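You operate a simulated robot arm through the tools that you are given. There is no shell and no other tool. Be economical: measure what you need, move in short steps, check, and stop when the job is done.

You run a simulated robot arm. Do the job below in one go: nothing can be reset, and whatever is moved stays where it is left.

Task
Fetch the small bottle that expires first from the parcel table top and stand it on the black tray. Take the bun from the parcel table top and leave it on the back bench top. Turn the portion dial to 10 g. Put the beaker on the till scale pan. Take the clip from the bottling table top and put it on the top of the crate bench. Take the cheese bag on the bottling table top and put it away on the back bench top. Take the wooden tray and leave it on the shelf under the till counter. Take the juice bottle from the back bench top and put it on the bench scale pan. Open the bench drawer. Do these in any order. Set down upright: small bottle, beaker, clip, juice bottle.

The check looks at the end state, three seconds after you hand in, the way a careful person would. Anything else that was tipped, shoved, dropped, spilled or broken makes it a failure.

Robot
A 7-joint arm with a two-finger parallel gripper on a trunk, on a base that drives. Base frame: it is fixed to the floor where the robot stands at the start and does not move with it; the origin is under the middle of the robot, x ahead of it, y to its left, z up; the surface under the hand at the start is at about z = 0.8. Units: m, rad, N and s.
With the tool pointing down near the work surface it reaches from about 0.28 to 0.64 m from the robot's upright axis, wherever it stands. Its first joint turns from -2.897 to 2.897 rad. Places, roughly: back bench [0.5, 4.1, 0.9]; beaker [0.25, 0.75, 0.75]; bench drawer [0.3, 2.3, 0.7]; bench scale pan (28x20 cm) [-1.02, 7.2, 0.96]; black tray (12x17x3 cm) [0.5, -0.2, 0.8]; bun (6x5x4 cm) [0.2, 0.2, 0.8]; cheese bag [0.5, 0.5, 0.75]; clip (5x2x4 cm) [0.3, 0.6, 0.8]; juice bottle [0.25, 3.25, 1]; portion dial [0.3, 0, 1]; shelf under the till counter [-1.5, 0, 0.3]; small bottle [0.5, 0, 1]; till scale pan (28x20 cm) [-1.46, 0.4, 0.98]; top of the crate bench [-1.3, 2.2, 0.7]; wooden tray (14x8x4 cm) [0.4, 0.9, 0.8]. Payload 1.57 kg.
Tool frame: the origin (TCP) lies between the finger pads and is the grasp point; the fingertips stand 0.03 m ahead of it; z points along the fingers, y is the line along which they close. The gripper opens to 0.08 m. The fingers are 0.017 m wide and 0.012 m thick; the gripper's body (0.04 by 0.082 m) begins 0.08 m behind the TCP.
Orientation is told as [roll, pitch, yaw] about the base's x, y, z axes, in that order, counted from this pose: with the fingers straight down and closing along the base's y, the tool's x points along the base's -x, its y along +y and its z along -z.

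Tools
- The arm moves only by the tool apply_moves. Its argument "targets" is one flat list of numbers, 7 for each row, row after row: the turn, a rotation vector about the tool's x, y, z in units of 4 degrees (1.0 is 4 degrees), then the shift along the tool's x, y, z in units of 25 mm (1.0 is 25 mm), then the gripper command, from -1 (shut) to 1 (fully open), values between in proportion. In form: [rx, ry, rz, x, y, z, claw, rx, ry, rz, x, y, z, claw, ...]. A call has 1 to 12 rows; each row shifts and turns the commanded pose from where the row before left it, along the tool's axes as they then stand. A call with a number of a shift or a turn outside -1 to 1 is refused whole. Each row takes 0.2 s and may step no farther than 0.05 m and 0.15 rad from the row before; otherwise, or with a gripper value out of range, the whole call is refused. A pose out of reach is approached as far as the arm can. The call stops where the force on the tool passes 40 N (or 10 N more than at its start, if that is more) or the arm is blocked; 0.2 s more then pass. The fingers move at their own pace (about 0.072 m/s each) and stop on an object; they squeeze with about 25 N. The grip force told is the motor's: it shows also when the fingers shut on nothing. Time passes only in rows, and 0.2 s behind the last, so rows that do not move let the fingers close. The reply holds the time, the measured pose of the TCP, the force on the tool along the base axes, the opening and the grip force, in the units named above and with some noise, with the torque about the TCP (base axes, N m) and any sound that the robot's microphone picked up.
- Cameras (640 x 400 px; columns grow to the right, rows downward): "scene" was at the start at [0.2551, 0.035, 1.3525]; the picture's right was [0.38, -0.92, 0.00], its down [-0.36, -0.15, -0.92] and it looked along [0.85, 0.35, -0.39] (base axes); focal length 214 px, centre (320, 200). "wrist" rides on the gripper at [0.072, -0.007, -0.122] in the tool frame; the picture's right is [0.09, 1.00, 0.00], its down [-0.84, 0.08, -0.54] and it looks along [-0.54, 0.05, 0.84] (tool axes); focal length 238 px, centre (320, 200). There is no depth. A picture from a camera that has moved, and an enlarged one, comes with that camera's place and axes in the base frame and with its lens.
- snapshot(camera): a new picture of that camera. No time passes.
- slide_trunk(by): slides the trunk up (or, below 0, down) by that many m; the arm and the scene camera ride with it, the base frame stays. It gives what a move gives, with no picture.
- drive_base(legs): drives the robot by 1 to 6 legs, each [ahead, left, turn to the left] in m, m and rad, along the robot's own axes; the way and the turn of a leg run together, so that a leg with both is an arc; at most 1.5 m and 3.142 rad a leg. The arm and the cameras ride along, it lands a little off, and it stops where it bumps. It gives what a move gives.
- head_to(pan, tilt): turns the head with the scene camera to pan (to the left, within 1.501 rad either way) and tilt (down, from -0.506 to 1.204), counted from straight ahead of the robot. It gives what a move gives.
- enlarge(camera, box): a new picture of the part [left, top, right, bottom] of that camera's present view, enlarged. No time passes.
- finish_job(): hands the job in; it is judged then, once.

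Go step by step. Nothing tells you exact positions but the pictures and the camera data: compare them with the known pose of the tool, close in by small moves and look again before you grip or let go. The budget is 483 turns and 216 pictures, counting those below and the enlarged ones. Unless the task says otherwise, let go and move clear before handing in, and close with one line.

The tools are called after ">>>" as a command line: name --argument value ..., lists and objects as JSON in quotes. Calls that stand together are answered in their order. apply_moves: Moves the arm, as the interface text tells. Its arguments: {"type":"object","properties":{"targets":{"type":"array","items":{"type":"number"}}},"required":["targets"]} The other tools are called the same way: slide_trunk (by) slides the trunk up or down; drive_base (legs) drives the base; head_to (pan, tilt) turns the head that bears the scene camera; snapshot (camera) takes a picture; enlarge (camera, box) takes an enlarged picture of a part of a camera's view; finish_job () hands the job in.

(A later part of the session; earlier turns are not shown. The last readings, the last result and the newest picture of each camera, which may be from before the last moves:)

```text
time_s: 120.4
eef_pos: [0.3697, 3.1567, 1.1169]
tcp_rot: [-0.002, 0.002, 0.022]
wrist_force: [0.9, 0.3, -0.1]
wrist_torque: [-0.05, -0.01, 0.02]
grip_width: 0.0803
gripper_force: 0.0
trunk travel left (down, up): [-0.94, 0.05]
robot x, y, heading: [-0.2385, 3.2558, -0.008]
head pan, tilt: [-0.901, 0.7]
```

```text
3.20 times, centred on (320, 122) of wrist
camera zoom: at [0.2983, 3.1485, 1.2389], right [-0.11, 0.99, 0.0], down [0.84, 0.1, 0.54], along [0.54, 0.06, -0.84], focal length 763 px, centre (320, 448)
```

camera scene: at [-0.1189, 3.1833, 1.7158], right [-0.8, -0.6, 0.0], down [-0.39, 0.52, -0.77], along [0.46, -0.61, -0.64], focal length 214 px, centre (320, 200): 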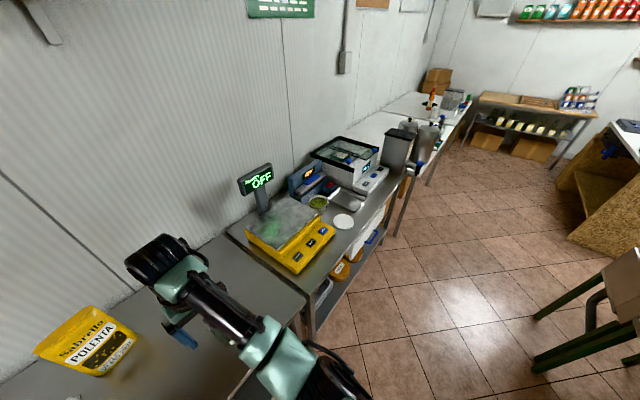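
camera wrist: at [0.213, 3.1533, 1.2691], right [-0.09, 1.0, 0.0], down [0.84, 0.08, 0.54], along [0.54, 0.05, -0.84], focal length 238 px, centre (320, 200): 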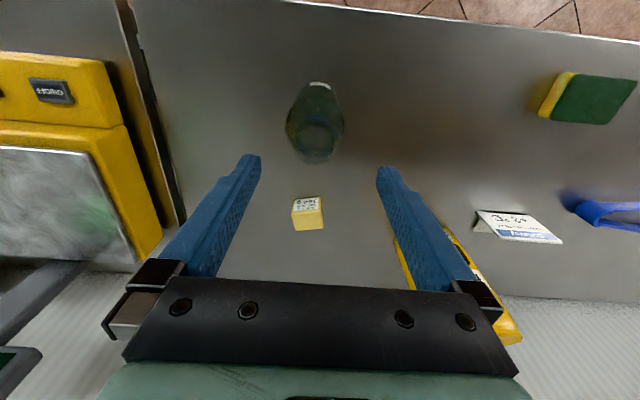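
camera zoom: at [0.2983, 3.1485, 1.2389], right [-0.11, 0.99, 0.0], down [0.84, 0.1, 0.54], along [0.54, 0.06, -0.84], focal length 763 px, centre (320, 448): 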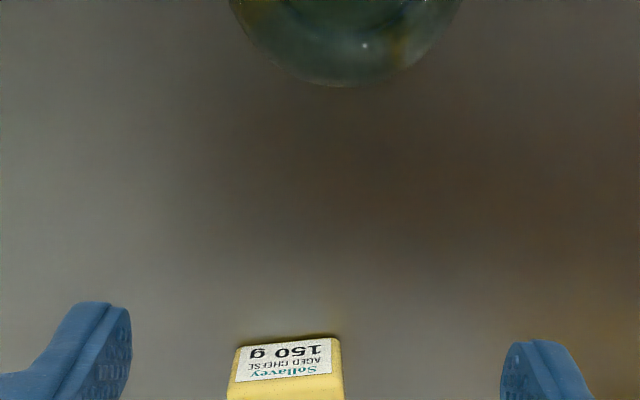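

The trunk is too high for reaching down here. I move back over the bottle (staying above it), then lower the trunk.

>>> apply_moves --targets '[0, 0, 0, 0, 0, -1, 1, 0, 0, 0, 0.8, 0, -1, 1, 0, 0, 0, 0.8, 0, -0.5, 1, 0, 0, 0, 0.8, 0, 0, 1, 0, 0, 0.3, 0.8, 0, 0, 1]'

>>> slide_trunk --by -0.06

>>> snapshot --camera "wrist"

```text
time_s: 121.6
eef_pos: [0.379, 3.1404, 1.1522]
tcp_rot: [0.0, 0.003, 0.0]
wrist_force: [-0.7, 0.1, 0.1]
wrist_torque: [-0.04, 0.03, 0.01]
grip_width: 0.0801
gripper_force: 0.0
out of reach, approached as far as the arm can: row 1, 2, 3, 4, 5
trunk travel left (down, up): [-0.94, 0.05]
robot x, y, heading: [-0.2395, 3.2549, -0.002]
head pan, tilt: [-0.901, 0.7]
```

```text
time_s: 122.6
eef_pos: [0.3787, 3.141, 1.0915]
tcp_rot: [0.0, 0.003, 0.003]
wrist_force: [0.0, 0.2, -0.1]
wrist_torque: [-0.03, 0.02, 0.0]
grip_width: 0.0801
gripper_force: 0.1
trunk travel left (down, up): [-0.88, 0.11]
robot x, y, heading: [-0.2362, 3.2572, -0.003]
head pan, tilt: [-0.901, 0.7]
```

```text
148 pictures are left
camera wrist: at [0.3079, 3.1333, 1.213], right [-0.09, 1.0, 0.0], down [0.84, 0.08, 0.54], along [0.54, 0.05, -0.84], focal length 238 px, centre (320, 200)
```

wrist: 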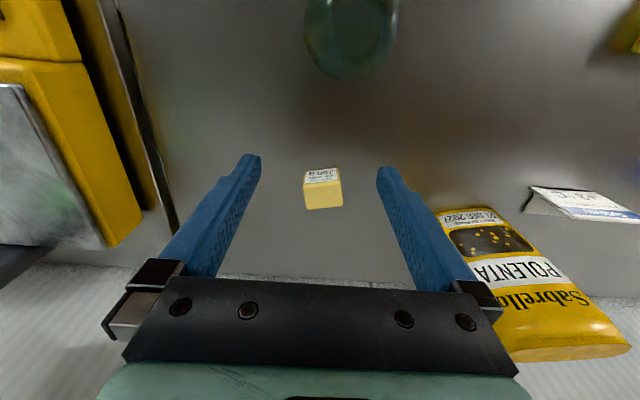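

The commanded pose and actual pose have drifted apart; I back off safely: trunk up, drive away from the bottle, then lower the trunk and re-settle the arm.

>>> slide_trunk --by 0.08

>>> drive_base --legs '[[-0.35, 0, 0]]'

>>> slide_trunk --by -0.25

>>> apply_moves --targets '[0, 0, 0, 0, 0, -0.5, 1, 0, 0, 0, 0, 0, 0, 1]'

```text
time_s: 123.8
eef_pos: [0.3783, 3.1405, 1.1714]
tcp_rot: [0.0, 0.001, 0.001]
wrist_force: [0.0, -0.4, 0.0]
wrist_torque: [-0.01, -0.01, -0.01]
grip_width: 0.0801
gripper_force: 0.1
trunk travel left (down, up): [-0.96, 0.03]
robot x, y, heading: [-0.2442, 3.2523, -0.004]
head pan, tilt: [-0.901, 0.7]
```

```text
time_s: 126.1
eef_pos: [0.0219, 3.1391, 1.1701]
tcp_rot: [0.0, 0.003, -0.005]
wrist_force: [0.2, -0.4, 0.3]
wrist_torque: [0.0, 0.02, 0.0]
grip_width: 0.0797
gripper_force: 0.1
trunk travel left (down, up): [-0.96, 0.03]
robot x, y, heading: [-0.5956, 3.2552, -0.01]
head pan, tilt: [-0.901, 0.7]
```

```text
time_s: 128.6
eef_pos: [0.0232, 3.1391, 0.9219]
tcp_rot: [0.001, 0.004, -0.006]
wrist_force: [-0.3, -0.1, -0.4]
wrist_torque: [0.01, -0.01, -0.02]
grip_width: 0.0801
gripper_force: 0.0
trunk travel left (down, up): [-0.71, 0.28]
robot x, y, heading: [-0.5959, 3.2559, -0.012]
head pan, tilt: [-0.901, 0.7]
```

```text
time_s: 129.2
eef_pos: [0.0242, 3.1389, 0.9324]
tcp_rot: [0.0, 0.005, -0.005]
wrist_force: [-0.3, -0.1, -0.8]
wrist_torque: [-0.02, 0.04, 0.01]
grip_width: 0.0802
gripper_force: 0.0
out of reach, approached as far as the arm can: row 1
trunk travel left (down, up): [-0.71, 0.28]
robot x, y, heading: [-0.5953, 3.2567, -0.011]
head pan, tilt: [-0.901, 0.7]
```

>>> apply_moves --targets '[0, 0, 0, 0, 0, -1, 1, 0, 0, 0, 0, 0, -1, 1, 0, 0, 0, 0, 0, -1, 1, 0, 0, 0, 0, 0, -1, 1]'

```text
time_s: 130.2
eef_pos: [0.0464, 3.1361, 1.0285]
tcp_rot: [0.001, 0.004, -0.006]
wrist_force: [-0.3, -0.3, 0.3]
wrist_torque: [-0.01, 0.01, -0.02]
grip_width: 0.0802
gripper_force: 0.1
out of reach, approached as far as the arm can: row 1, 2, 3, 4
trunk travel left (down, up): [-0.71, 0.28]
robot x, y, heading: [-0.597, 3.2591, -0.013]
head pan, tilt: [-0.901, 0.7]
```

>>> apply_moves --targets '[0, 0, 0, 1, 0, 0, 1, 0, 0, 0, 1, 0, 0, 1, 0, 0, 0, 1, 0, 0, 1, 0, 0, 0, 1, 0, 0, 1, 0, 0, 0, 1, 0, 0, 1]'

```text
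time_s: 131.4
eef_pos: [0.0359, 3.1064, 1.0087]
tcp_rot: [0.001, 0.005, -0.005]
wrist_force: [0.1, -0.3, 0.2]
wrist_torque: [0.0, -0.02, -0.01]
grip_width: 0.0798
gripper_force: 0.0
out of reach, approached as far as the arm can: row 1, 2, 3, 4, 5
trunk travel left (down, up): [-0.71, 0.28]
robot x, y, heading: [-0.5987, 3.2568, -0.012]
head pan, tilt: [-0.901, 0.7]
```

>>> apply_moves --targets '[0, 0, 0, 1, 0, 0, 1, 0, 0, 0, 1, 0, 0, 1, 0, 0, 0, 1, 0, 0, 1, 0, 0, 0, 1, 0, 0, 1, 0, 0, 0, 1, 0, 0, 1, 0, 0, 0, 1, 0, 0, 1]'

>>> snapshot --camera "scene"

```text
time_s: 132.8
eef_pos: [0.0201, 3.0684, 0.9818]
tcp_rot: [-0.001, 0.004, -0.006]
wrist_force: [-0.9, -1.0, 0.0]
wrist_torque: [-0.02, 0.02, -0.02]
grip_width: 0.0799
gripper_force: 0.0
out of reach, approached as far as the arm can: row 1, 2, 3, 4, 5, 6
trunk travel left (down, up): [-0.71, 0.28]
robot x, y, heading: [-0.5897, 3.2616, -0.009]
head pan, tilt: [-0.901, 0.7]
```

```text
147 pictures are left
camera scene: at [-0.3747, 3.1874, 1.4858], right [-0.79, -0.61, 0.0], down [-0.39, 0.51, -0.76], along [0.47, -0.6, -0.64], focal length 214 px, centre (320, 200)
```

scene: 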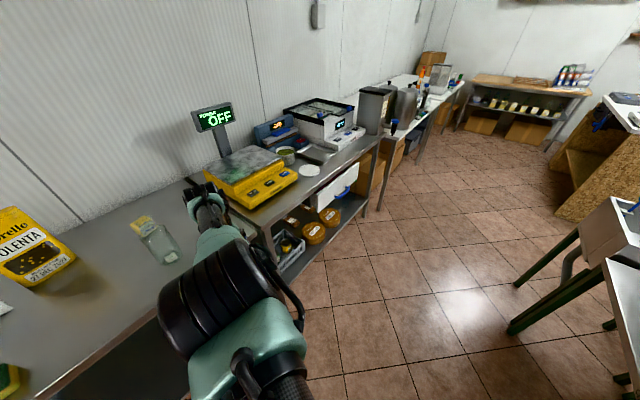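

>>> apply_moves --targets '[0, 0, 0, 1, 0, 0, 1, 0, 0, 0, 1, 0, 0, 1, 0, 0, 0, 1, 0, 0, 1, 0, 0, 0, 1, 0, 0, 1, 0, 0, 0, 1, 0, 0, 1, 0, 0, 0, 1, 0, 0, 1, 0, 0, 0, 1, 0, 0, 1, 0, 0, 0, 1, 0, 0, 1]'

```text
time_s: 134.6
eef_pos: [-0.0193, 3.0016, 0.9411]
tcp_rot: [0.0, 0.003, -0.006]
wrist_force: [-0.2, 0.5, 0.3]
wrist_torque: [-0.01, 0.0, -0.02]
grip_width: 0.0799
gripper_force: 0.0
out of reach, approached as far as the arm can: row 1, 2, 3, 4, 5, 6, 7, 8
trunk travel left (down, up): [-0.71, 0.28]
robot x, y, heading: [-0.5964, 3.2603, -0.015]
head pan, tilt: [-0.901, 0.7]
```

>>> apply_moves --targets '[0, 0, 0, 0, 0, -1, 1, 0, 0, 0, 0, 0, -1, 1, 0, 0, 0, 0, 0, -1, 1, 0, 0, 0, 0, 0, -1, 1, 0, 0, 0, 0, 0, -1, 1, 0, 0, 0, 0, 0, -1, 1]'

>>> head_to --pan -0.4 --tilt 0.9

>>> snapshot --camera "scene"

```text
time_s: 136.0
eef_pos: [0.0014, 2.9907, 1.0852]
tcp_rot: [-0.001, 0.006, -0.007]
wrist_force: [0.4, 0.2, 0.2]
wrist_torque: [0.04, 0.04, 0.01]
grip_width: 0.0799
gripper_force: 0.1
out of reach, approached as far as the arm can: row 1, 2, 3, 5
trunk travel left (down, up): [-0.71, 0.28]
robot x, y, heading: [-0.5976, 3.2582, -0.008]
head pan, tilt: [-0.901, 0.7]
```

```text
time_s: 137.0
eef_pos: [0.0001, 2.9921, 1.0856]
tcp_rot: [0.002, 0.006, -0.007]
wrist_force: [0.6, 0.3, -0.6]
wrist_torque: [-0.01, 0.0, 0.0]
grip_width: 0.0802
gripper_force: 0.2
trunk travel left (down, up): [-0.71, 0.28]
robot x, y, heading: [-0.5985, 3.2537, -0.012]
head pan, tilt: [-0.4, 0.901]
```

```text
146 pictures are left
camera scene: at [-0.3576, 3.2245, 1.4697], right [-0.4, -0.92, 0.0], down [-0.72, 0.31, -0.62], along [0.57, -0.25, -0.78], focal length 214 px, centre (320, 200)
```

scene: 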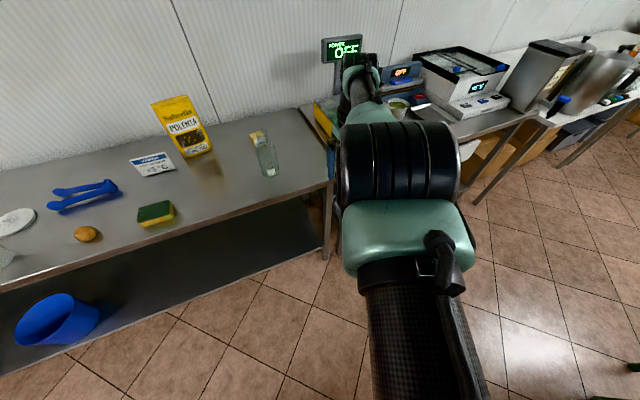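

>>> apply_moves --targets '[0, 0, 0, 1, 0, 0, 1, 0, 0, 0, 1, 0, 0, 1, 0, 0, 0, 1, 0, 0, 1, 0, 0, 0, 1, 0, 0, 1]'

```text
time_s: 138.0
eef_pos: [-0.0224, 2.948, 1.0808]
tcp_rot: [0.001, 0.005, -0.005]
wrist_force: [-1.1, 0.7, 0.1]
wrist_torque: [0.01, 0.01, 0.02]
grip_width: 0.0798
gripper_force: 0.0
out of reach, approached as far as the arm can: row 1, 2, 3, 4
trunk travel left (down, up): [-0.71, 0.28]
robot x, y, heading: [-0.5944, 3.2592, -0.014]
head pan, tilt: [-0.4, 0.901]
```

>>> apply_moves --targets '[0, 0, 0, 0, 0, -1, 1, 0, 0, 0, 0, 0, -1, 1, 0, 0, 0, 0, 0, -1, 1, 0, 0, 0, 0, 0, -1, 1, 0, 0, 0, 0, 0, -1, 1, 0, 0, 0, 0, 0, -1, 1, 0, 0, 0, 0, 0, -1, 1, 0, 0, 0, 0, 0, -1, 1]'

>>> apply_moves --targets '[0, 0, 0, 1, 0, 0, 1, 0, 0, 0, 1, 0, 0, 1, 0, 0, 0, 1, 0, 0, 1, 0, 0, 0, 1, 0, 0, 1]'

```text
time_s: 139.8
eef_pos: [-0.0406, 2.9586, 1.2771]
tcp_rot: [0.001, 0.004, -0.006]
wrist_force: [1.1, -0.3, 0.0]
wrist_torque: [0.0, -0.02, -0.03]
grip_width: 0.0799
gripper_force: 0.0
out of reach, approached as far as the arm can: row 5, 7, 8
trunk travel left (down, up): [-0.71, 0.28]
robot x, y, heading: [-0.5967, 3.2575, -0.012]
head pan, tilt: [-0.4, 0.901]
```

```text
time_s: 140.8
eef_pos: [-0.0392, 2.9596, 1.2759]
tcp_rot: [-0.001, 0.004, -0.006]
wrist_force: [-0.3, 0.4, -0.4]
wrist_torque: [0.0, -0.01, -0.02]
grip_width: 0.0801
gripper_force: 0.1
out of reach, approached as far as the arm can: row 1, 2, 3, 4
trunk travel left (down, up): [-0.71, 0.28]
robot x, y, heading: [-0.5951, 3.259, -0.014]
head pan, tilt: [-0.4, 0.901]
```

>>> apply_moves --targets '[0, 0, 0, 0, 1, 0, 1, 0, 0, 0, 0, 1, 0, 1, 0, 0, 0, 0, 1, 0, 1, 0, 0, 0, 0, 1, 0, 1]'

>>> snapshot --camera "scene"

```text
time_s: 141.8
eef_pos: [-0.0395, 2.9588, 1.2757]
tcp_rot: [0.0, 0.003, -0.005]
wrist_force: [-0.4, -0.3, 0.7]
wrist_torque: [0.01, 0.04, 0.02]
grip_width: 0.08
gripper_force: 0.1
out of reach, approached as far as the arm can: row 1, 2, 3, 4
trunk travel left (down, up): [-0.71, 0.28]
robot x, y, heading: [-0.5967, 3.2566, -0.017]
head pan, tilt: [-0.4, 0.901]
```

```text
145 pictures are left
camera scene: at [-0.3575, 3.2246, 1.4696], right [-0.4, -0.92, 0.0], down [-0.72, 0.31, -0.62], along [0.57, -0.25, -0.78], focal length 214 px, centre (320, 200)
```

scene: 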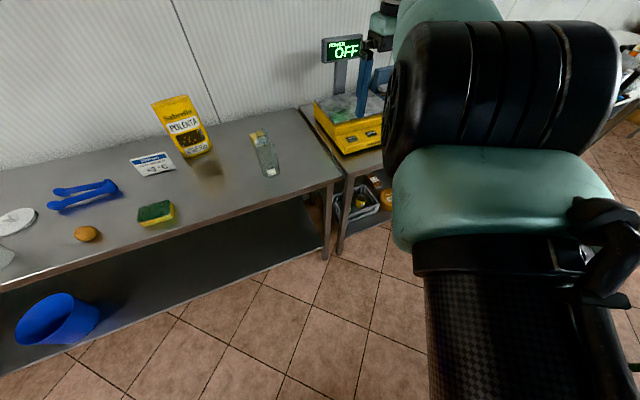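

I believe the commanded pose has accumulated far behind (I kept retracting while the arm was stuck). I bring the command back forward.

>>> apply_moves --targets '[0, 0, 0, -1, -0.3, 0.3, 1, 0, 0, 0, -1, -0.3, 0.3, 1, 0, 0, 0, -1, -0.3, 0.3, 1, 0, 0, 0, -1, -0.3, 0.3, 1, 0, 0, 0, -1, -0.3, 0.3, 1, 0, 0, 0, -1, -0.3, 0.3, 1, 0, 0, 0, -1, -0.3, 0.3, 1, 0, 0, 0, -1, -0.3, 0.3, 1, 0, 0, 0, -1, -0.3, 0.3, 1, 0, 0, 0, -1, -0.3, 0.3, 1, 0, 0, 0, -1, -0.3, 0.3, 1, 0, 0, 0, -1, -0.3, 0.3, 1]'

```text
time_s: 144.4
eef_pos: [-0.0116, 2.9797, 1.2126]
tcp_rot: [0.002, 0.003, -0.005]
wrist_force: [-0.1, 0.4, 0.4]
wrist_torque: [0.02, -0.04, 0.0]
grip_width: 0.0801
gripper_force: 0.1
out of reach, approached as far as the arm can: row 1, 2, 3, 4, 5, 6, 7, 8, 9, 10, 11, 12
trunk travel left (down, up): [-0.71, 0.28]
robot x, y, heading: [-0.5946, 3.2547, -0.012]
head pan, tilt: [-0.4, 0.901]
```

>>> apply_moves --targets '[0, 0, 0, -1, 0, 0.2, 1, 0, 0, 0, -1, 0, 0.2, 1, 0, 0, 0, -1, 0, 0.2, 1, 0, 0, 0, -1, 0, 0.2, 1, 0, 0, 0, -1, 0, 0.2, 1, 0, 0, 0, -1, 0, 0.2, 1, 0, 0, 0, -1, 0, 0.2, 1, 0, 0, 0, -1, 0, 0.2, 1, 0, 0, 0, -1, 0, 0.2, 1, 0, 0, 0, -1, 0, 0.2, 1, 0, 0, 0, -1, 0, 0.2, 1, 0, 0, 0, -1, 0, 0.2, 1]'

```text
time_s: 147.0
eef_pos: [0.0081, 3.0099, 1.1878]
tcp_rot: [-0.001, 0.004, -0.006]
wrist_force: [0.1, 0.5, -0.2]
wrist_torque: [-0.02, -0.01, 0.01]
grip_width: 0.0799
gripper_force: 0.1
out of reach, approached as far as the arm can: row 1, 2, 3, 4, 5, 6, 7, 8, 9, 10, 11, 12
trunk travel left (down, up): [-0.71, 0.28]
robot x, y, heading: [-0.5957, 3.2575, -0.011]
head pan, tilt: [-0.4, 0.901]
```

>>> apply_moves --targets '[0, 0, 0, -1, -0.6, 0.4, 1, 0, 0, 0, -1, -0.6, 0.4, 1, 0, 0, 0, -1, -0.6, 0.4, 1, 0, 0, 0, -1, -0.6, 0.4, 1, 0, 0, 0, -1, -0.6, 0.4, 1, 0, 0, 0, -1, -0.6, 0.4, 1, 0, 0, 0, -1, -0.6, 0.4, 1, 0, 0, 0, -1, -0.6, 0.4, 1]'

>>> apply_moves --targets '[0, 1, 0, 0, 0, 0, 1, 0, 1, 0, 0, 0, 0, 1, 0, 1, 0, 0, 0, 0, 1, 0, 1, 0, 0, 0, 0, 1]'

```text
time_s: 148.8
eef_pos: [0.0087, 3.0084, 1.1819]
tcp_rot: [0.001, 0.004, -0.004]
wrist_force: [0.2, 0.0, 0.0]
wrist_torque: [0.02, 0.01, 0.01]
grip_width: 0.0799
gripper_force: 0.1
out of reach, approached as far as the arm can: row 1, 2, 3, 4, 5, 6, 7, 8
trunk travel left (down, up): [-0.71, 0.28]
robot x, y, heading: [-0.5944, 3.2569, -0.014]
head pan, tilt: [-0.4, 0.901]
```

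```text
time_s: 149.8
eef_pos: [-0.0248, 3.0171, 1.1856]
tcp_rot: [-0.003, 0.132, -0.033]
wrist_force: [-1.1, -0.3, -0.7]
wrist_torque: [-0.02, 0.03, 0.02]
grip_width: 0.0799
gripper_force: 0.1
out of reach, approached as far as the arm can: row 1, 2, 3, 4
trunk travel left (down, up): [-0.71, 0.28]
robot x, y, heading: [-0.5993, 3.2568, -0.01]
head pan, tilt: [-0.4, 0.901]
```

>>> apply_moves --targets '[0, 1, 0, 0, 0, 0, 1, 0, 1, 0, 0, 0, 0, 1, 0, 1, 0, 0, 0, 0, 1, 0, 1, 0, 0, 0, 0, 1, 0, 1, 0, 0, 0, 0, 1]'

>>> snapshot --camera "scene"

>>> snapshot --camera "wrist"

```text
time_s: 151.0
eef_pos: [-0.0385, 3.0201, 1.1889]
tcp_rot: [-0.003, 0.231, -0.033]
wrist_force: [-0.2, 0.1, -1.1]
wrist_torque: [0.01, 0.02, -0.02]
grip_width: 0.0797
gripper_force: 0.2
out of reach, approached as far as the arm can: row 1, 2, 3, 4, 5
trunk travel left (down, up): [-0.71, 0.28]
robot x, y, heading: [-0.5949, 3.2618, -0.015]
head pan, tilt: [-0.4, 0.901]
```

```text
144 pictures are left
camera scene: at [-0.3575, 3.2246, 1.4696], right [-0.4, -0.92, 0.0], down [-0.72, 0.31, -0.62], along [0.57, -0.25, -0.78], focal length 214 px, centre (320, 200)
```

scene: 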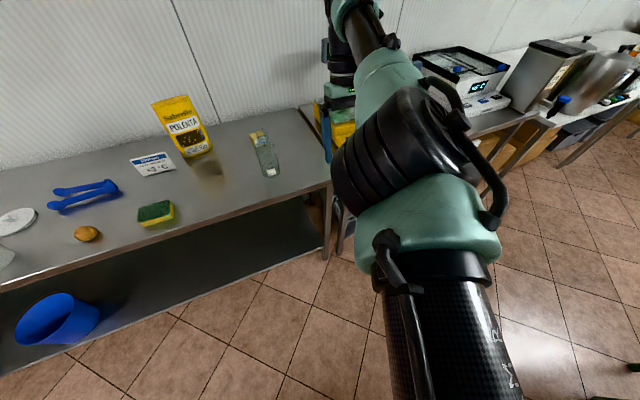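

```text
143 pictures are left
camera wrist: at [-0.081, 3.0161, 1.3225], right [-0.06, 1.0, 0.02], down [0.94, 0.05, 0.34], along [0.33, 0.04, -0.94], focal length 238 px, centre (320, 200)
```

wrist: 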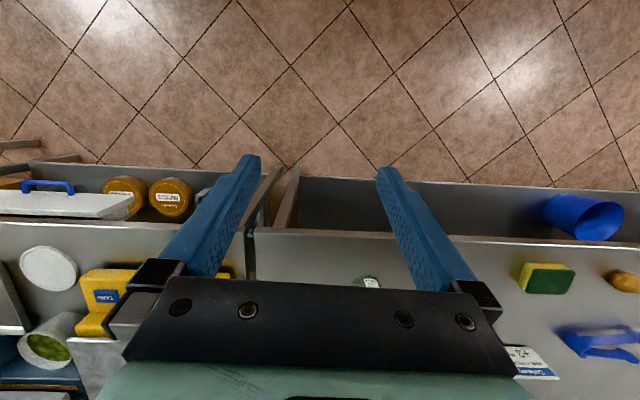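

>>> apply_moves --targets '[0, 0, 0, 1, 0.3, 0, 1, 0, 0, 0, 1, 0.3, 0, 1, 0, 0, 0, 1, 0.3, 0, 1, 0, 0, 0, 1, 0.3, 0, 1]'

```text
time_s: 152.0
eef_pos: [-0.1403, 3.0552, 1.211]
tcp_rot: [0.0, 0.233, -0.034]
wrist_force: [-0.7, 0.0, 0.2]
wrist_torque: [0.0, 0.0, -0.01]
grip_width: 0.0802
gripper_force: 0.1
trunk travel left (down, up): [-0.71, 0.28]
robot x, y, heading: [-0.5961, 3.2573, -0.014]
head pan, tilt: [-0.4, 0.901]
```

Unlocked. Now straighten the tool at this nearer position.

>>> apply_moves --targets '[0, -0.84, -0.2, 0, 0, 0, 1, 0, -0.84, -0.2, 0, 0, 0, 1, 0, -0.84, -0.1, 0, 0, 0, 1, 0, -0.84, 0, 0, 0, 0, 1, 0, 0, 0, 0.5, 0.8, 0, 1, 0, 0, 0, 0.5, 0.8, 0, 1, 0, 0, 0, 0.5, 0.8, 0, 1, 0, 0, 0, 0.5, 0.8, 0, 1]'

```text
time_s: 153.8
eef_pos: [-0.1891, 3.1361, 1.2131]
tcp_rot: [0.004, -0.003, 0.002]
wrist_force: [0.0, -0.1, -0.2]
wrist_torque: [0.02, 0.01, -0.02]
grip_width: 0.0797
gripper_force: 0.0
trunk travel left (down, up): [-0.71, 0.28]
robot x, y, heading: [-0.5941, 3.26, -0.016]
head pan, tilt: [-0.4, 0.901]
```

Healthy again. Driving up to the bottle with the tool above it.

>>> drive_base --legs '[[0.355, 0, 0.015]]'

>>> snapshot --camera "wrist"

```text
time_s: 156.1
eef_pos: [0.1657, 3.142, 1.2146]
tcp_rot: [0.004, -0.004, 0.019]
wrist_force: [1.4, 0.0, 0.1]
wrist_torque: [0.0, -0.01, 0.01]
grip_width: 0.0799
gripper_force: 0.1
trunk travel left (down, up): [-0.71, 0.28]
robot x, y, heading: [-0.2458, 3.2575, 0.004]
head pan, tilt: [-0.4, 0.901]
```

```text
142 pictures are left
camera wrist: at [0.0947, 3.1331, 1.3344], right [-0.11, 0.99, 0.0], down [0.83, 0.09, 0.54], along [0.54, 0.06, -0.84], focal length 238 px, centre (320, 200)
```

wrist: 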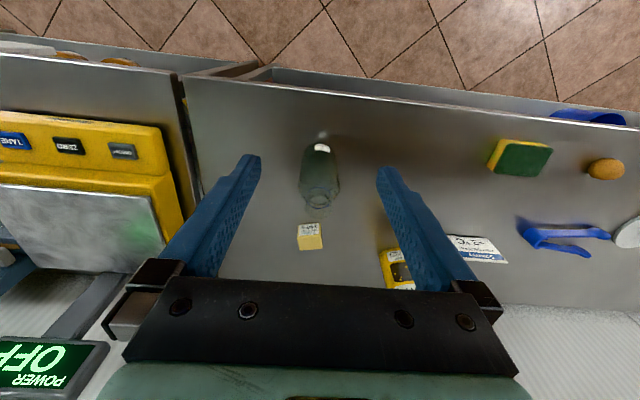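

>>> apply_moves --targets '[0, 0, 0.27, -0.96, 0.09, 0, 1, 0, 0, 0, -0.96, 0.09, 0, 1, 0, 0, 0, -0.96, 0.09, 0, 1, 0, 0, 0, -0.96, 0.09, 0, 1, 0, 0, 0, -0.96, 0.09, 0, 1, 0, 0, 0, 0, 0, 1, 1, 0, 0, 0, 0, 0, 1, 1, 0, 0, 0, 0, 0, 0.6, 1]'

>>> snapshot --camera "wrist"

```text
time_s: 157.8
eef_pos: [0.288, 3.1529, 1.15]
tcp_rot: [0.002, -0.004, 0.0]
wrist_force: [0.1, 0.0, -0.1]
wrist_torque: [-0.01, -0.02, 0.03]
grip_width: 0.08
gripper_force: 0.1
trunk travel left (down, up): [-0.71, 0.28]
robot x, y, heading: [-0.2412, 3.2611, 0.006]
head pan, tilt: [-0.4, 0.901]
```

```text
141 pictures are left
camera wrist: at [0.2161, 3.1458, 1.2712], right [-0.09, 1.0, 0.0], down [0.83, 0.08, 0.55], along [0.54, 0.05, -0.84], focal length 238 px, centre (320, 200)
```

wrist: 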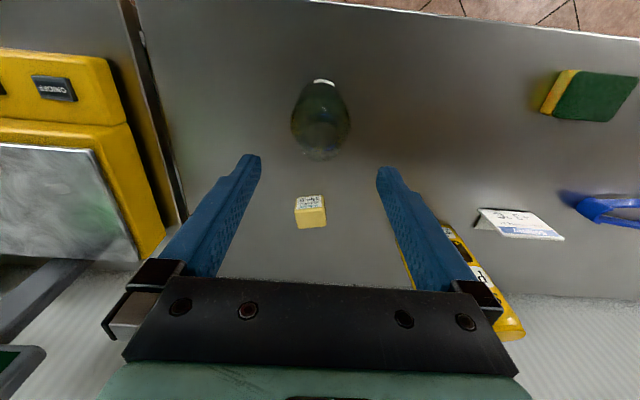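

>>> enlarge --camera "wrist" --box '[270, 60, 380, 180]'

>>> enlarge --camera "scene" --box '[160, 60, 400, 210]'

```text
3.33 times, centred on (325, 120) of wrist
camera zoom: at [0.2161, 3.1458, 1.2712], right [-0.09, 1.0, 0.0], down [0.83, 0.08, 0.55], along [0.54, 0.05, -0.84], focal length 794 px, centre (303, 467)
```

zoom: 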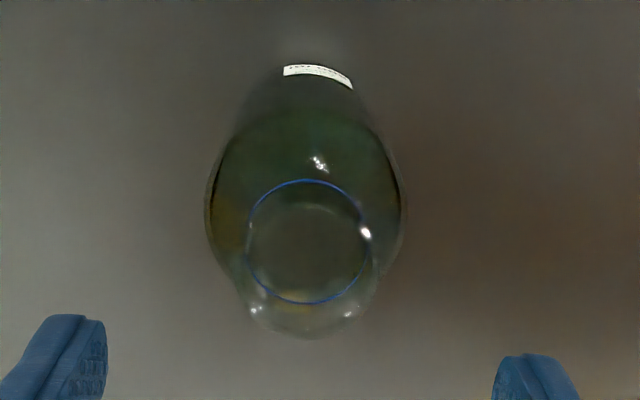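

```text
2.67 times, centred on (280, 135) of scene
camera zoom: at [-0.0049, 3.2279, 1.4696], right [-0.38, -0.92, 0.0], down [-0.72, 0.3, -0.62], along [0.57, -0.24, -0.78], focal length 572 px, centre (427, 373)
```

zoom: 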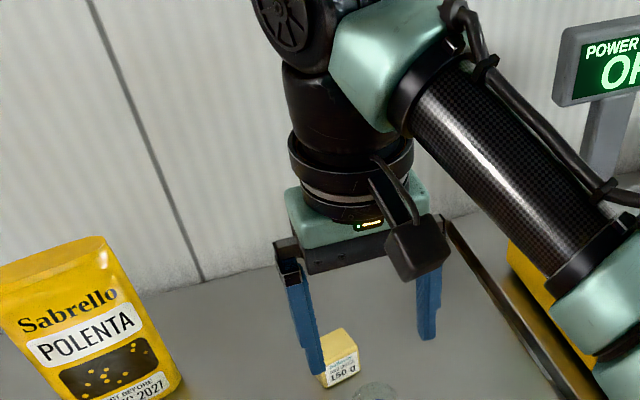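

Bottle axis at about (0.292, 3.155). Descending to the neck.

>>> apply_moves --targets '[0, 0, 0, -0.16, 0.08, 1, 1, 0, 0, 0, 0, 0, 1, 1, 0, 0, 0, 0, 0, 1, 1, 0, 0, 0, 0, 0, 0.8, 1]'

>>> enlarge --camera "wrist" --box '[220, 80, 420, 240]'

```text
time_s: 158.8
eef_pos: [0.2903, 3.1563, 1.0553]
tcp_rot: [0.002, -0.003, 0.001]
wrist_force: [-0.4, -0.2, 0.5]
wrist_torque: [0.0, 0.0, -0.04]
grip_width: 0.0802
gripper_force: 0.0
trunk travel left (down, up): [-0.71, 0.28]
robot x, y, heading: [-0.2416, 3.2536, 0.002]
head pan, tilt: [-0.4, 0.901]
```

```text
2.50 times, centred on (320, 160) of wrist
camera zoom: at [0.2187, 3.149, 1.1765], right [-0.09, 1.0, 0.0], down [0.84, 0.08, 0.54], along [0.54, 0.05, -0.84], focal length 596 px, centre (320, 300)
```

zoom: 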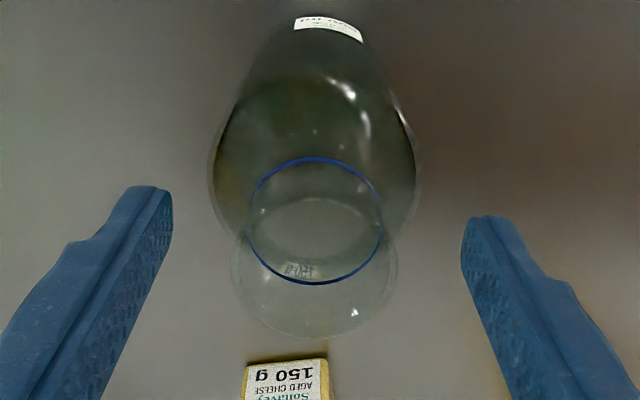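

>>> apply_moves --targets '[0, 0, 0, -0.06, -0.04, 0.5, 1, 0, 0, 0, 0, 0, 0, -1, 0, 0, 0, 0, 0, 0, -1, 0, 0, 0, 0, 0, 0, -1, 0, 0, 0, 0, 0, 0, -1]'

>>> enlarge --camera "wrist" --box '[220, 80, 420, 240]'

```text
time_s: 160.1
eef_pos: [0.2938, 3.1559, 1.0424]
tcp_rot: [0.003, -0.004, -0.001]
wrist_force: [1.2, 0.1, -0.1]
wrist_torque: [0.02, -0.18, -0.02]
grip_width: 0.0419
gripper_force: 24.9
trunk travel left (down, up): [-0.71, 0.28]
robot x, y, heading: [-0.2428, 3.2563, 0.011]
head pan, tilt: [-0.4, 0.901]
```

```text
2.50 times, centred on (320, 160) of wrist
camera zoom: at [0.2214, 3.1479, 1.1629], right [-0.09, 1.0, 0.0], down [0.83, 0.08, 0.55], along [0.54, 0.05, -0.84], focal length 596 px, centre (320, 300)
```

zoom: 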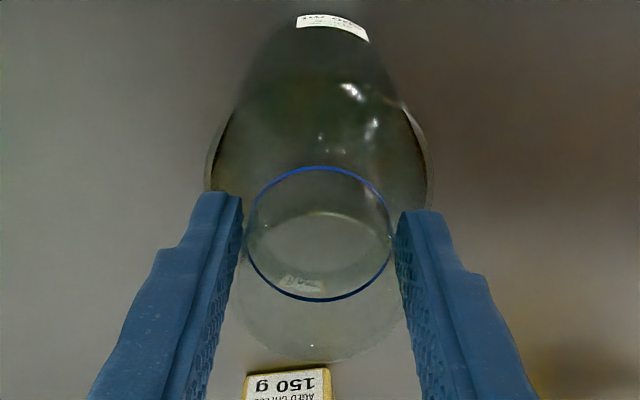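

Neck gripped. Lifting by trunk and pulling the arm in.

>>> slide_trunk --by 0.22

>>> snapshot --camera "wrist"

```text
time_s: 162.4
eef_pos: [0.2942, 3.1561, 1.2614]
tcp_rot: [0.005, -0.004, 0.001]
wrist_force: [0.2, -0.2, -2.1]
wrist_torque: [0.0, 0.0, -0.04]
grip_width: 0.0423
gripper_force: 24.9
trunk travel left (down, up): [-0.93, 0.06]
robot x, y, heading: [-0.245, 3.2546, 0.01]
head pan, tilt: [-0.4, 0.901]
```

```text
136 pictures are left
camera wrist: at [0.2215, 3.1478, 1.3828], right [-0.09, 1.0, 0.0], down [0.84, 0.08, 0.54], along [0.54, 0.05, -0.84], focal length 238 px, centre (320, 200)
```

wrist: 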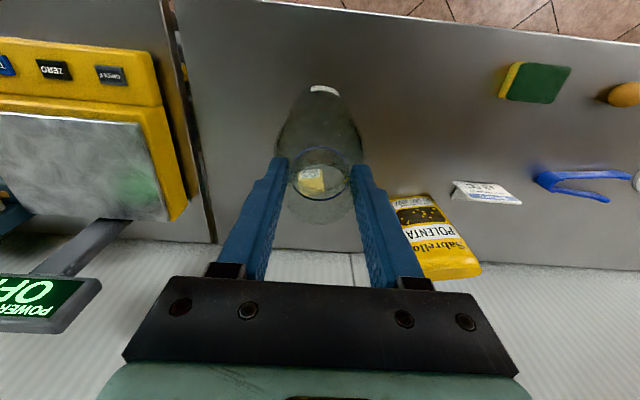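

Holding well. Backing away, tucking the arm, then heading down the aisle toward y≈7.2.

>>> drive_base --legs '[[-0.25, 0, 0]]'

>>> apply_moves --targets '[0, 0, 0, 1, 0.3, -0.3, -1, 0, 0, 0, 1, 0.3, -0.3, -1, 0, 0, 0, 1, 0.3, -0.3, -1, 0, 0, 0, 1, 0.3, -0.3, -1, 0, 0, 0, 1, 0.3, -0.3, -1]'

>>> drive_base --legs '[[0, 0, 1.56], [1.4, 0, 0]]'

>>> head_to --pan 0.0 --tilt 0.45

>>> snapshot --camera "scene"

```text
time_s: 164.2
eef_pos: [0.0475, 3.1544, 1.2624]
tcp_rot: [0.004, -0.002, 0.0]
wrist_force: [0.0, 0.3, -2.5]
wrist_torque: [0.0, 0.04, -0.03]
grip_width: 0.0421
gripper_force: 25.1
trunk travel left (down, up): [-0.93, 0.06]
robot x, y, heading: [-0.4909, 3.2537, 0.007]
head pan, tilt: [-0.4, 0.901]
```

```text
time_s: 165.4
eef_pos: [-0.08, 3.192, 1.2983]
tcp_rot: [0.003, -0.004, 0.0]
wrist_force: [-0.8, -0.3, -3.5]
wrist_torque: [-0.04, 0.01, -0.01]
grip_width: 0.0421
gripper_force: 24.9
trunk travel left (down, up): [-0.93, 0.06]
robot x, y, heading: [-0.4925, 3.2527, 0.002]
head pan, tilt: [-0.4, 0.901]
```

```text
time_s: 176.2
eef_pos: [-0.4607, 5.0791, 1.2999]
tcp_rot: [0.003, -0.004, 1.594]
wrist_force: [0.3, 0.5, -2.5]
wrist_torque: [0.02, 0.0, 0.01]
grip_width: 0.0421
gripper_force: 25.2
trunk travel left (down, up): [-0.93, 0.06]
robot x, y, heading: [-0.5198, 4.666, 1.6]
head pan, tilt: [-0.4, 0.901]
```

```text
time_s: 177.1
eef_pos: [-0.4618, 5.0795, 1.3004]
tcp_rot: [0.004, -0.003, 1.597]
wrist_force: [-1.2, 0.7, -2.6]
wrist_torque: [0.0, -0.02, -0.01]
grip_width: 0.0419
gripper_force: 25.4
trunk travel left (down, up): [-0.93, 0.06]
robot x, y, heading: [-0.5164, 4.6676, 1.601]
head pan, tilt: [0.0, 0.45]
```

```text
135 pictures are left
camera scene: at [-0.5234, 4.927, 1.7279], right [1.0, 0.03, 0.0], down [0.01, -0.44, -0.9], along [-0.03, 0.9, -0.44], focal length 214 px, centre (320, 200)
```

scene: 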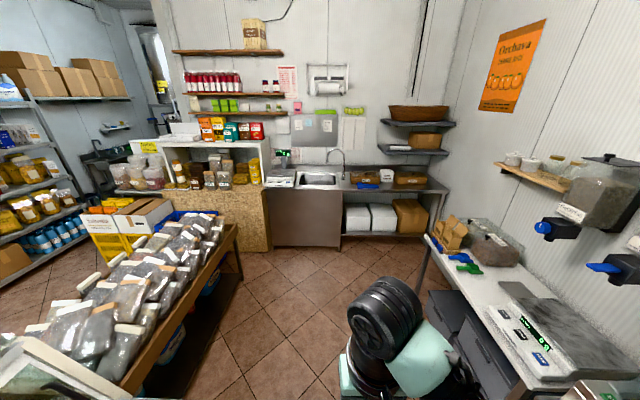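

The bench scale is by the sink at the end wall, about (-1.0, 7.05). Driving closer.

>>> drive_base --legs '[[1.4, 0.0, -0.03], [0, 0.25, 0]]'

>>> head_to --pan 0.25 --tilt 0.8

>>> snapshot --camera "scene"

>>> snapshot --camera "wrist"

```text
time_s: 185.5
eef_pos: [-0.7067, 6.475, 1.2985]
tcp_rot: [0.004, -0.003, 1.554]
wrist_force: [-0.4, 1.0, -2.6]
wrist_torque: [0.04, -0.02, -0.02]
grip_width: 0.0418
gripper_force: 24.9
trunk travel left (down, up): [-0.93, 0.06]
robot x, y, heading: [-0.7782, 6.0645, 1.561]
head pan, tilt: [0.0, 0.45]
```

```text
time_s: 186.3
eef_pos: [-0.7056, 6.4762, 1.2984]
tcp_rot: [0.005, -0.004, 1.553]
wrist_force: [0.2, -0.7, -3.2]
wrist_torque: [0.0, -0.02, -0.04]
grip_width: 0.0419
gripper_force: 25.1
trunk travel left (down, up): [-0.93, 0.06]
robot x, y, heading: [-0.7798, 6.0693, 1.564]
head pan, tilt: [0.25, 0.799]
```

```text
134 pictures are left
camera scene: at [-0.7956, 6.3129, 1.6976], right [0.97, 0.24, 0.0], down [0.17, -0.7, -0.7], along [-0.16, 0.68, -0.72], focal length 214 px, centre (320, 200)
```

scene: 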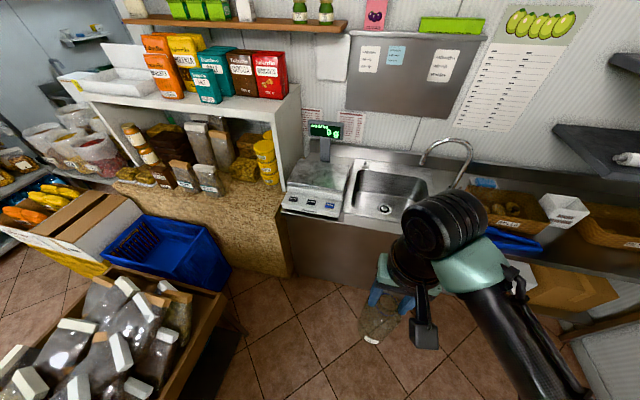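

```text
133 pictures are left
camera wrist: at [-0.7006, 6.4033, 1.4197], right [-1.0, -0.07, 0.0], down [-0.06, 0.84, 0.54], along [-0.04, 0.54, -0.84], focal length 238 px, centre (320, 200)
```

wrist: 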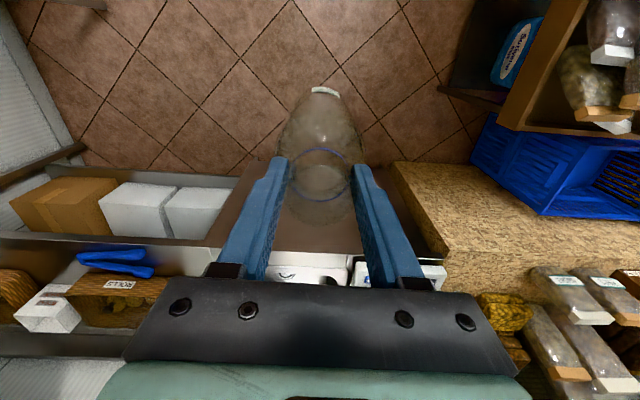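

Pan centre is about (-1.015, 7.19), bench edge y≈6.92. Moving in.

>>> drive_base --legs '[[0.3, 0.15, 0], [0.2, 0, 0.0]]'

>>> snapshot --camera "scene"

>>> snapshot --camera "wrist"

```text
time_s: 189.7
eef_pos: [-0.8521, 6.9748, 1.2982]
tcp_rot: [0.003, -0.003, 1.558]
wrist_force: [0.1, 0.2, -2.7]
wrist_torque: [-0.02, 0.02, -0.01]
grip_width: 0.042
gripper_force: 25.3
trunk travel left (down, up): [-0.93, 0.06]
robot x, y, heading: [-0.9187, 6.565, 1.57]
head pan, tilt: [0.25, 0.799]
```

```text
132 pictures are left
camera scene: at [-0.9394, 6.811, 1.6976], right [0.97, 0.24, 0.0], down [0.17, -0.7, -0.7], along [-0.17, 0.68, -0.72], focal length 214 px, centre (320, 200)
```

scene: 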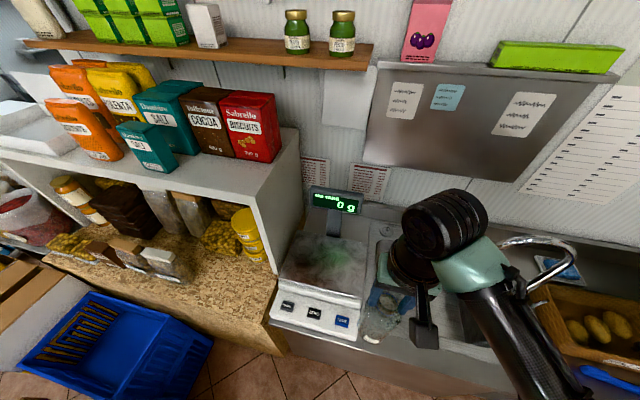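

```text
131 pictures are left
camera wrist: at [-0.8448, 6.9022, 1.42], right [-1.0, -0.08, 0.0], down [-0.07, 0.84, 0.55], along [-0.05, 0.54, -0.84], focal length 238 px, centre (320, 200)
```

wrist: 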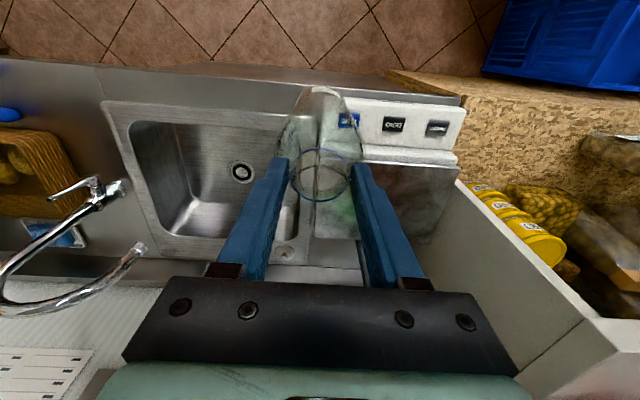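

Arm over the pan first while high; also drive 4 cm ahead for reach.

>>> drive_base --legs '[[0.04, 0, 0]]'

>>> apply_moves --targets '[0, 0, 0, -0.5, 0.98, 0, -1, 0, 0, 0, -0.9, 0.98, 0, -1, 0, 0, 0, -0.9, 0.98, 0, -1, 0, 0, 0, -0.9, 0.98, 0, -1, 0, 0, 0, -0.9, 0.98, 0, -1, 0, 0, 0, -0.9, 0.9, 0, -1]'

>>> slide_trunk --by -0.08

>>> snapshot --camera "scene"

>>> snapshot --camera "wrist"

```text
time_s: 190.6
eef_pos: [-0.8527, 7.0104, 1.3006]
tcp_rot: [0.004, -0.006, 1.56]
wrist_force: [0.5, 0.4, -2.7]
wrist_torque: [0.01, 0.03, 0.02]
grip_width: 0.042
gripper_force: 25.1
trunk travel left (down, up): [-0.93, 0.06]
robot x, y, heading: [-0.9189, 6.602, 1.565]
head pan, tilt: [0.25, 0.799]
```

```text
time_s: 192.0
eef_pos: [-0.9948, 7.1455, 1.2987]
tcp_rot: [0.003, -0.002, 1.56]
wrist_force: [-0.1, 0.1, -3.0]
wrist_torque: [-0.01, 0.01, -0.01]
grip_width: 0.0421
gripper_force: 24.9
trunk travel left (down, up): [-0.93, 0.06]
robot x, y, heading: [-0.9175, 6.6009, 1.561]
head pan, tilt: [0.25, 0.799]
```

```text
time_s: 193.2
eef_pos: [-0.9944, 7.1442, 1.2193]
tcp_rot: [0.003, -0.003, 1.56]
wrist_force: [-0.8, -0.3, -2.4]
wrist_torque: [-0.02, 0.0, -0.02]
grip_width: 0.042
gripper_force: 24.5
trunk travel left (down, up): [-0.85, 0.14]
robot x, y, heading: [-0.9201, 6.6047, 1.562]
head pan, tilt: [0.25, 0.799]
```

```text
130 pictures are left
camera scene: at [-0.9395, 6.8507, 1.6175], right [0.97, 0.24, 0.0], down [0.17, -0.7, -0.7], along [-0.17, 0.68, -0.72], focal length 214 px, centre (320, 200)
```

scene: 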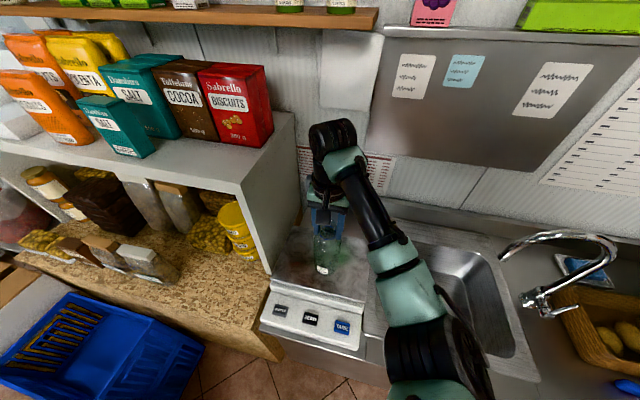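

```text
129 pictures are left
camera wrist: at [-0.9866, 7.072, 1.3402], right [-1.0, -0.08, 0.0], down [-0.07, 0.84, 0.54], along [-0.05, 0.54, -0.84], focal length 238 px, centre (320, 200)
```

wrist: 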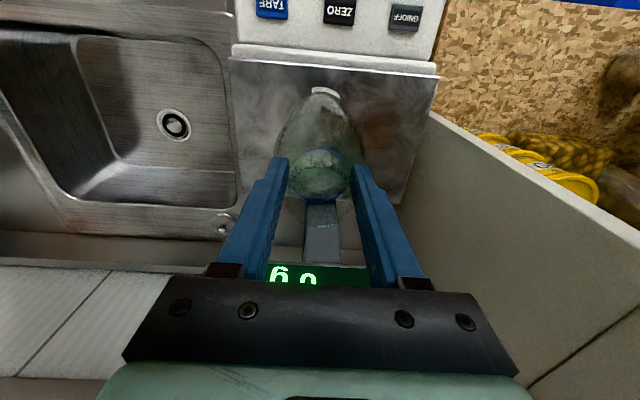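

Over the pan. Shifting 1.5 cm back and lowering carefully.

>>> apply_moves --targets '[0, 0, 0, -0.6, 0.2, 0, -1, 0, 0, 0, 0, 0, 1, -1, 0, 0, 0, 0, 0, 1, -1, 0, 0, 0, 0, 0, 0.5, -1, 0, 0, 0, 0, 0, 0.25, -1]'

```text
time_s: 194.4
eef_pos: [-0.9985, 7.1584, 1.1508]
tcp_rot: [0.003, -0.003, 1.56]
wrist_force: [-0.1, 0.5, -3.3]
wrist_torque: [0.02, -0.02, 0.03]
grip_width: 0.042
gripper_force: 24.9
trunk travel left (down, up): [-0.85, 0.14]
robot x, y, heading: [-0.9185, 6.6034, 1.567]
head pan, tilt: [0.25, 0.799]
```

>>> apply_moves --targets '[0, 0, 0, 0, 0, 0.1, -1, 0, 0, 0, 0, 0, 0.1, -1, 0, 0, 0, 0, 0, 0.1, -1]'

>>> enlarge --camera "scene" --box '[250, 180, 400, 360]'

```text
time_s: 195.2
eef_pos: [-0.9983, 7.1589, 1.1462]
tcp_rot: [0.005, -0.008, 1.56]
wrist_force: [0.2, -0.7, 14.3]
wrist_torque: [0.09, -0.01, 0.21]
grip_width: 0.0422
gripper_force: 24.8
trunk travel left (down, up): [-0.85, 0.14]
robot x, y, heading: [-0.9233, 6.6025, 1.568]
head pan, tilt: [0.25, 0.799]
```

```text
2.22 times, centred on (325, 270) of scene
camera zoom: at [-0.9391, 6.8491, 1.6181], right [0.97, 0.24, 0.0], down [0.17, -0.69, -0.7], along [-0.17, 0.68, -0.72], focal length 477 px, centre (309, 44)
```

zoom: 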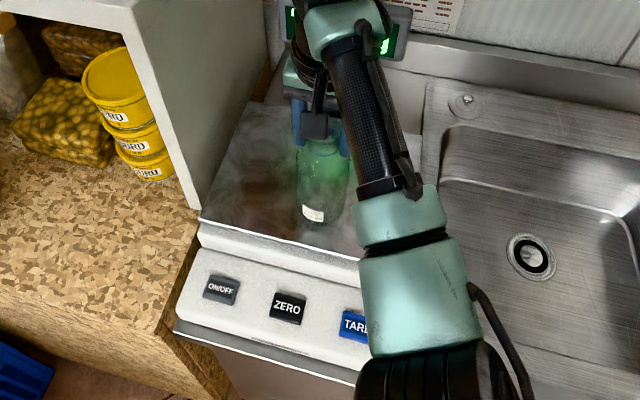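

Contact on the pan. Relieving a bit, opening, and rising.

>>> apply_moves --targets '[0, 0, 0, 0, 0, -0.1, -1, 0, 0, 0, 0, 0, 0, 0.2, 0, 0, 0, 0, 0, 0, 1, 0, 0, 0, 0, 0, 0, 1, 0, 0, 0, 0, 0, -0.6, 1, 0, 0, 0, 0, 0, -1, 1, 0, 0, 0, 0, 0, -1, 1, 0, 0, 0, 0, 0, -1, 1]'

>>> slide_trunk --by 0.1

>>> snapshot --camera "wrist"

```text
time_s: 197.0
eef_pos: [-0.9987, 7.1587, 1.2355]
tcp_rot: [0.004, -0.002, 1.56]
wrist_force: [0.0, -0.2, 0.2]
wrist_torque: [0.0, -0.01, 0.03]
grip_width: 0.0797
gripper_force: 0.1
trunk travel left (down, up): [-0.85, 0.14]
robot x, y, heading: [-0.9219, 6.6018, 1.566]
head pan, tilt: [0.25, 0.799]
```

```text
time_s: 198.3
eef_pos: [-0.9982, 7.1598, 1.3348]
tcp_rot: [0.003, -0.002, 1.561]
wrist_force: [-0.1, -0.1, 0.5]
wrist_torque: [0.03, -0.02, -0.02]
grip_width: 0.0801
gripper_force: 0.0
trunk travel left (down, up): [-0.95, 0.04]
robot x, y, heading: [-0.9202, 6.6044, 1.566]
head pan, tilt: [0.25, 0.799]
```

```text
127 pictures are left
camera wrist: at [-0.9911, 7.0867, 1.4562], right [-1.0, -0.08, 0.0], down [-0.07, 0.84, 0.54], along [-0.05, 0.54, -0.84], focal length 238 px, centre (320, 200)
```

wrist: 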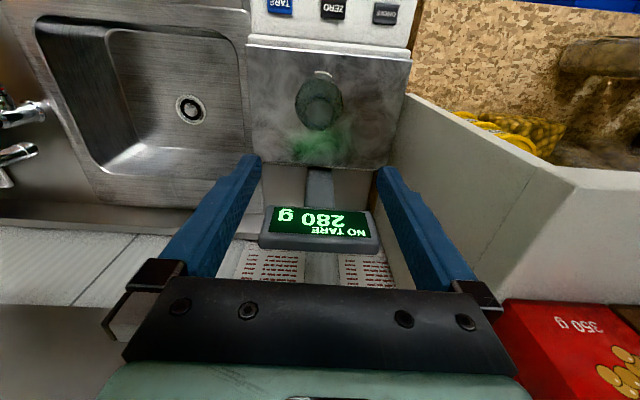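

The scale reads 280 g with the bottle upright. Tucking the arm and driving back to the bench drawer near y=2.3.

>>> apply_moves --targets '[0, 0, 0, 1, 0, 0, 1, 0, 0, 0, 1, 0, 0, 1, 0, 0, 0, 1, 0, 0, 1, 0, 0, 0, 1, -0.5, 0, 1, 0, 0, 0, 1, -0.5, 0, 1, 0, 0, 0, 1, -0.5, 0, 1]'

>>> drive_base --legs '[[-0.53, 0, 0], [0, -0.4, 0], [-1.4, 0, 0], [-1.4, 0, 0], [-1.0, 0, 0], [0, 0, -1.565]]'

>>> head_to --pan 0.0 --tilt 0.75

>>> snapshot --camera "scene"

```text
time_s: 199.7
eef_pos: [-0.9581, 7.0084, 1.3308]
tcp_rot: [0.006, -0.004, 1.56]
wrist_force: [0.6, 0.5, -0.9]
wrist_torque: [0.0, 0.0, 0.02]
grip_width: 0.08
gripper_force: 0.2
trunk travel left (down, up): [-0.95, 0.04]
robot x, y, heading: [-0.9219, 6.6044, 1.567]
head pan, tilt: [0.25, 0.799]
```

```text
time_s: 226.4
eef_pos: [0.0369, 2.4053, 1.3317]
tcp_rot: [0.005, 0.0, 0.076]
wrist_force: [-0.1, -0.2, -0.1]
wrist_torque: [0.02, 0.04, 0.01]
grip_width: 0.08
gripper_force: 0.3
trunk travel left (down, up): [-0.95, 0.04]
robot x, y, heading: [-0.3637, 2.3329, 0.081]
head pan, tilt: [0.25, 0.799]
```

```text
time_s: 227.2
eef_pos: [0.037, 2.4057, 1.3318]
tcp_rot: [0.003, -0.002, 0.074]
wrist_force: [0.3, -0.3, -1.0]
wrist_torque: [0.01, 0.03, -0.02]
grip_width: 0.0799
gripper_force: 0.1
trunk travel left (down, up): [-0.95, 0.04]
robot x, y, heading: [-0.3676, 2.3293, 0.078]
head pan, tilt: [0.0, 0.75]
```

```text
126 pictures are left
camera scene: at [-0.1131, 2.3515, 1.7215], right [0.08, -1.0, 0.0], down [-0.68, -0.06, -0.73], along [0.73, 0.06, -0.68], focal length 214 px, centre (320, 200)
```

scene: 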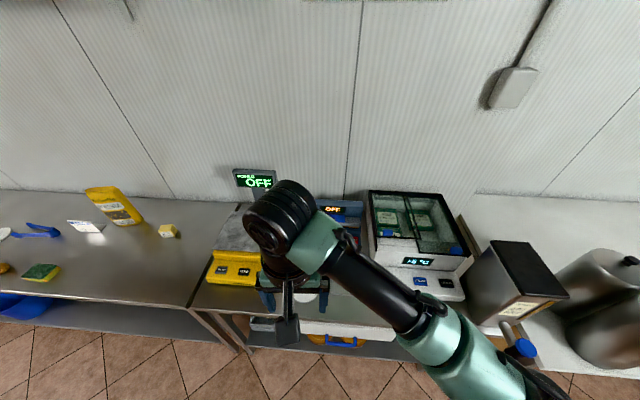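

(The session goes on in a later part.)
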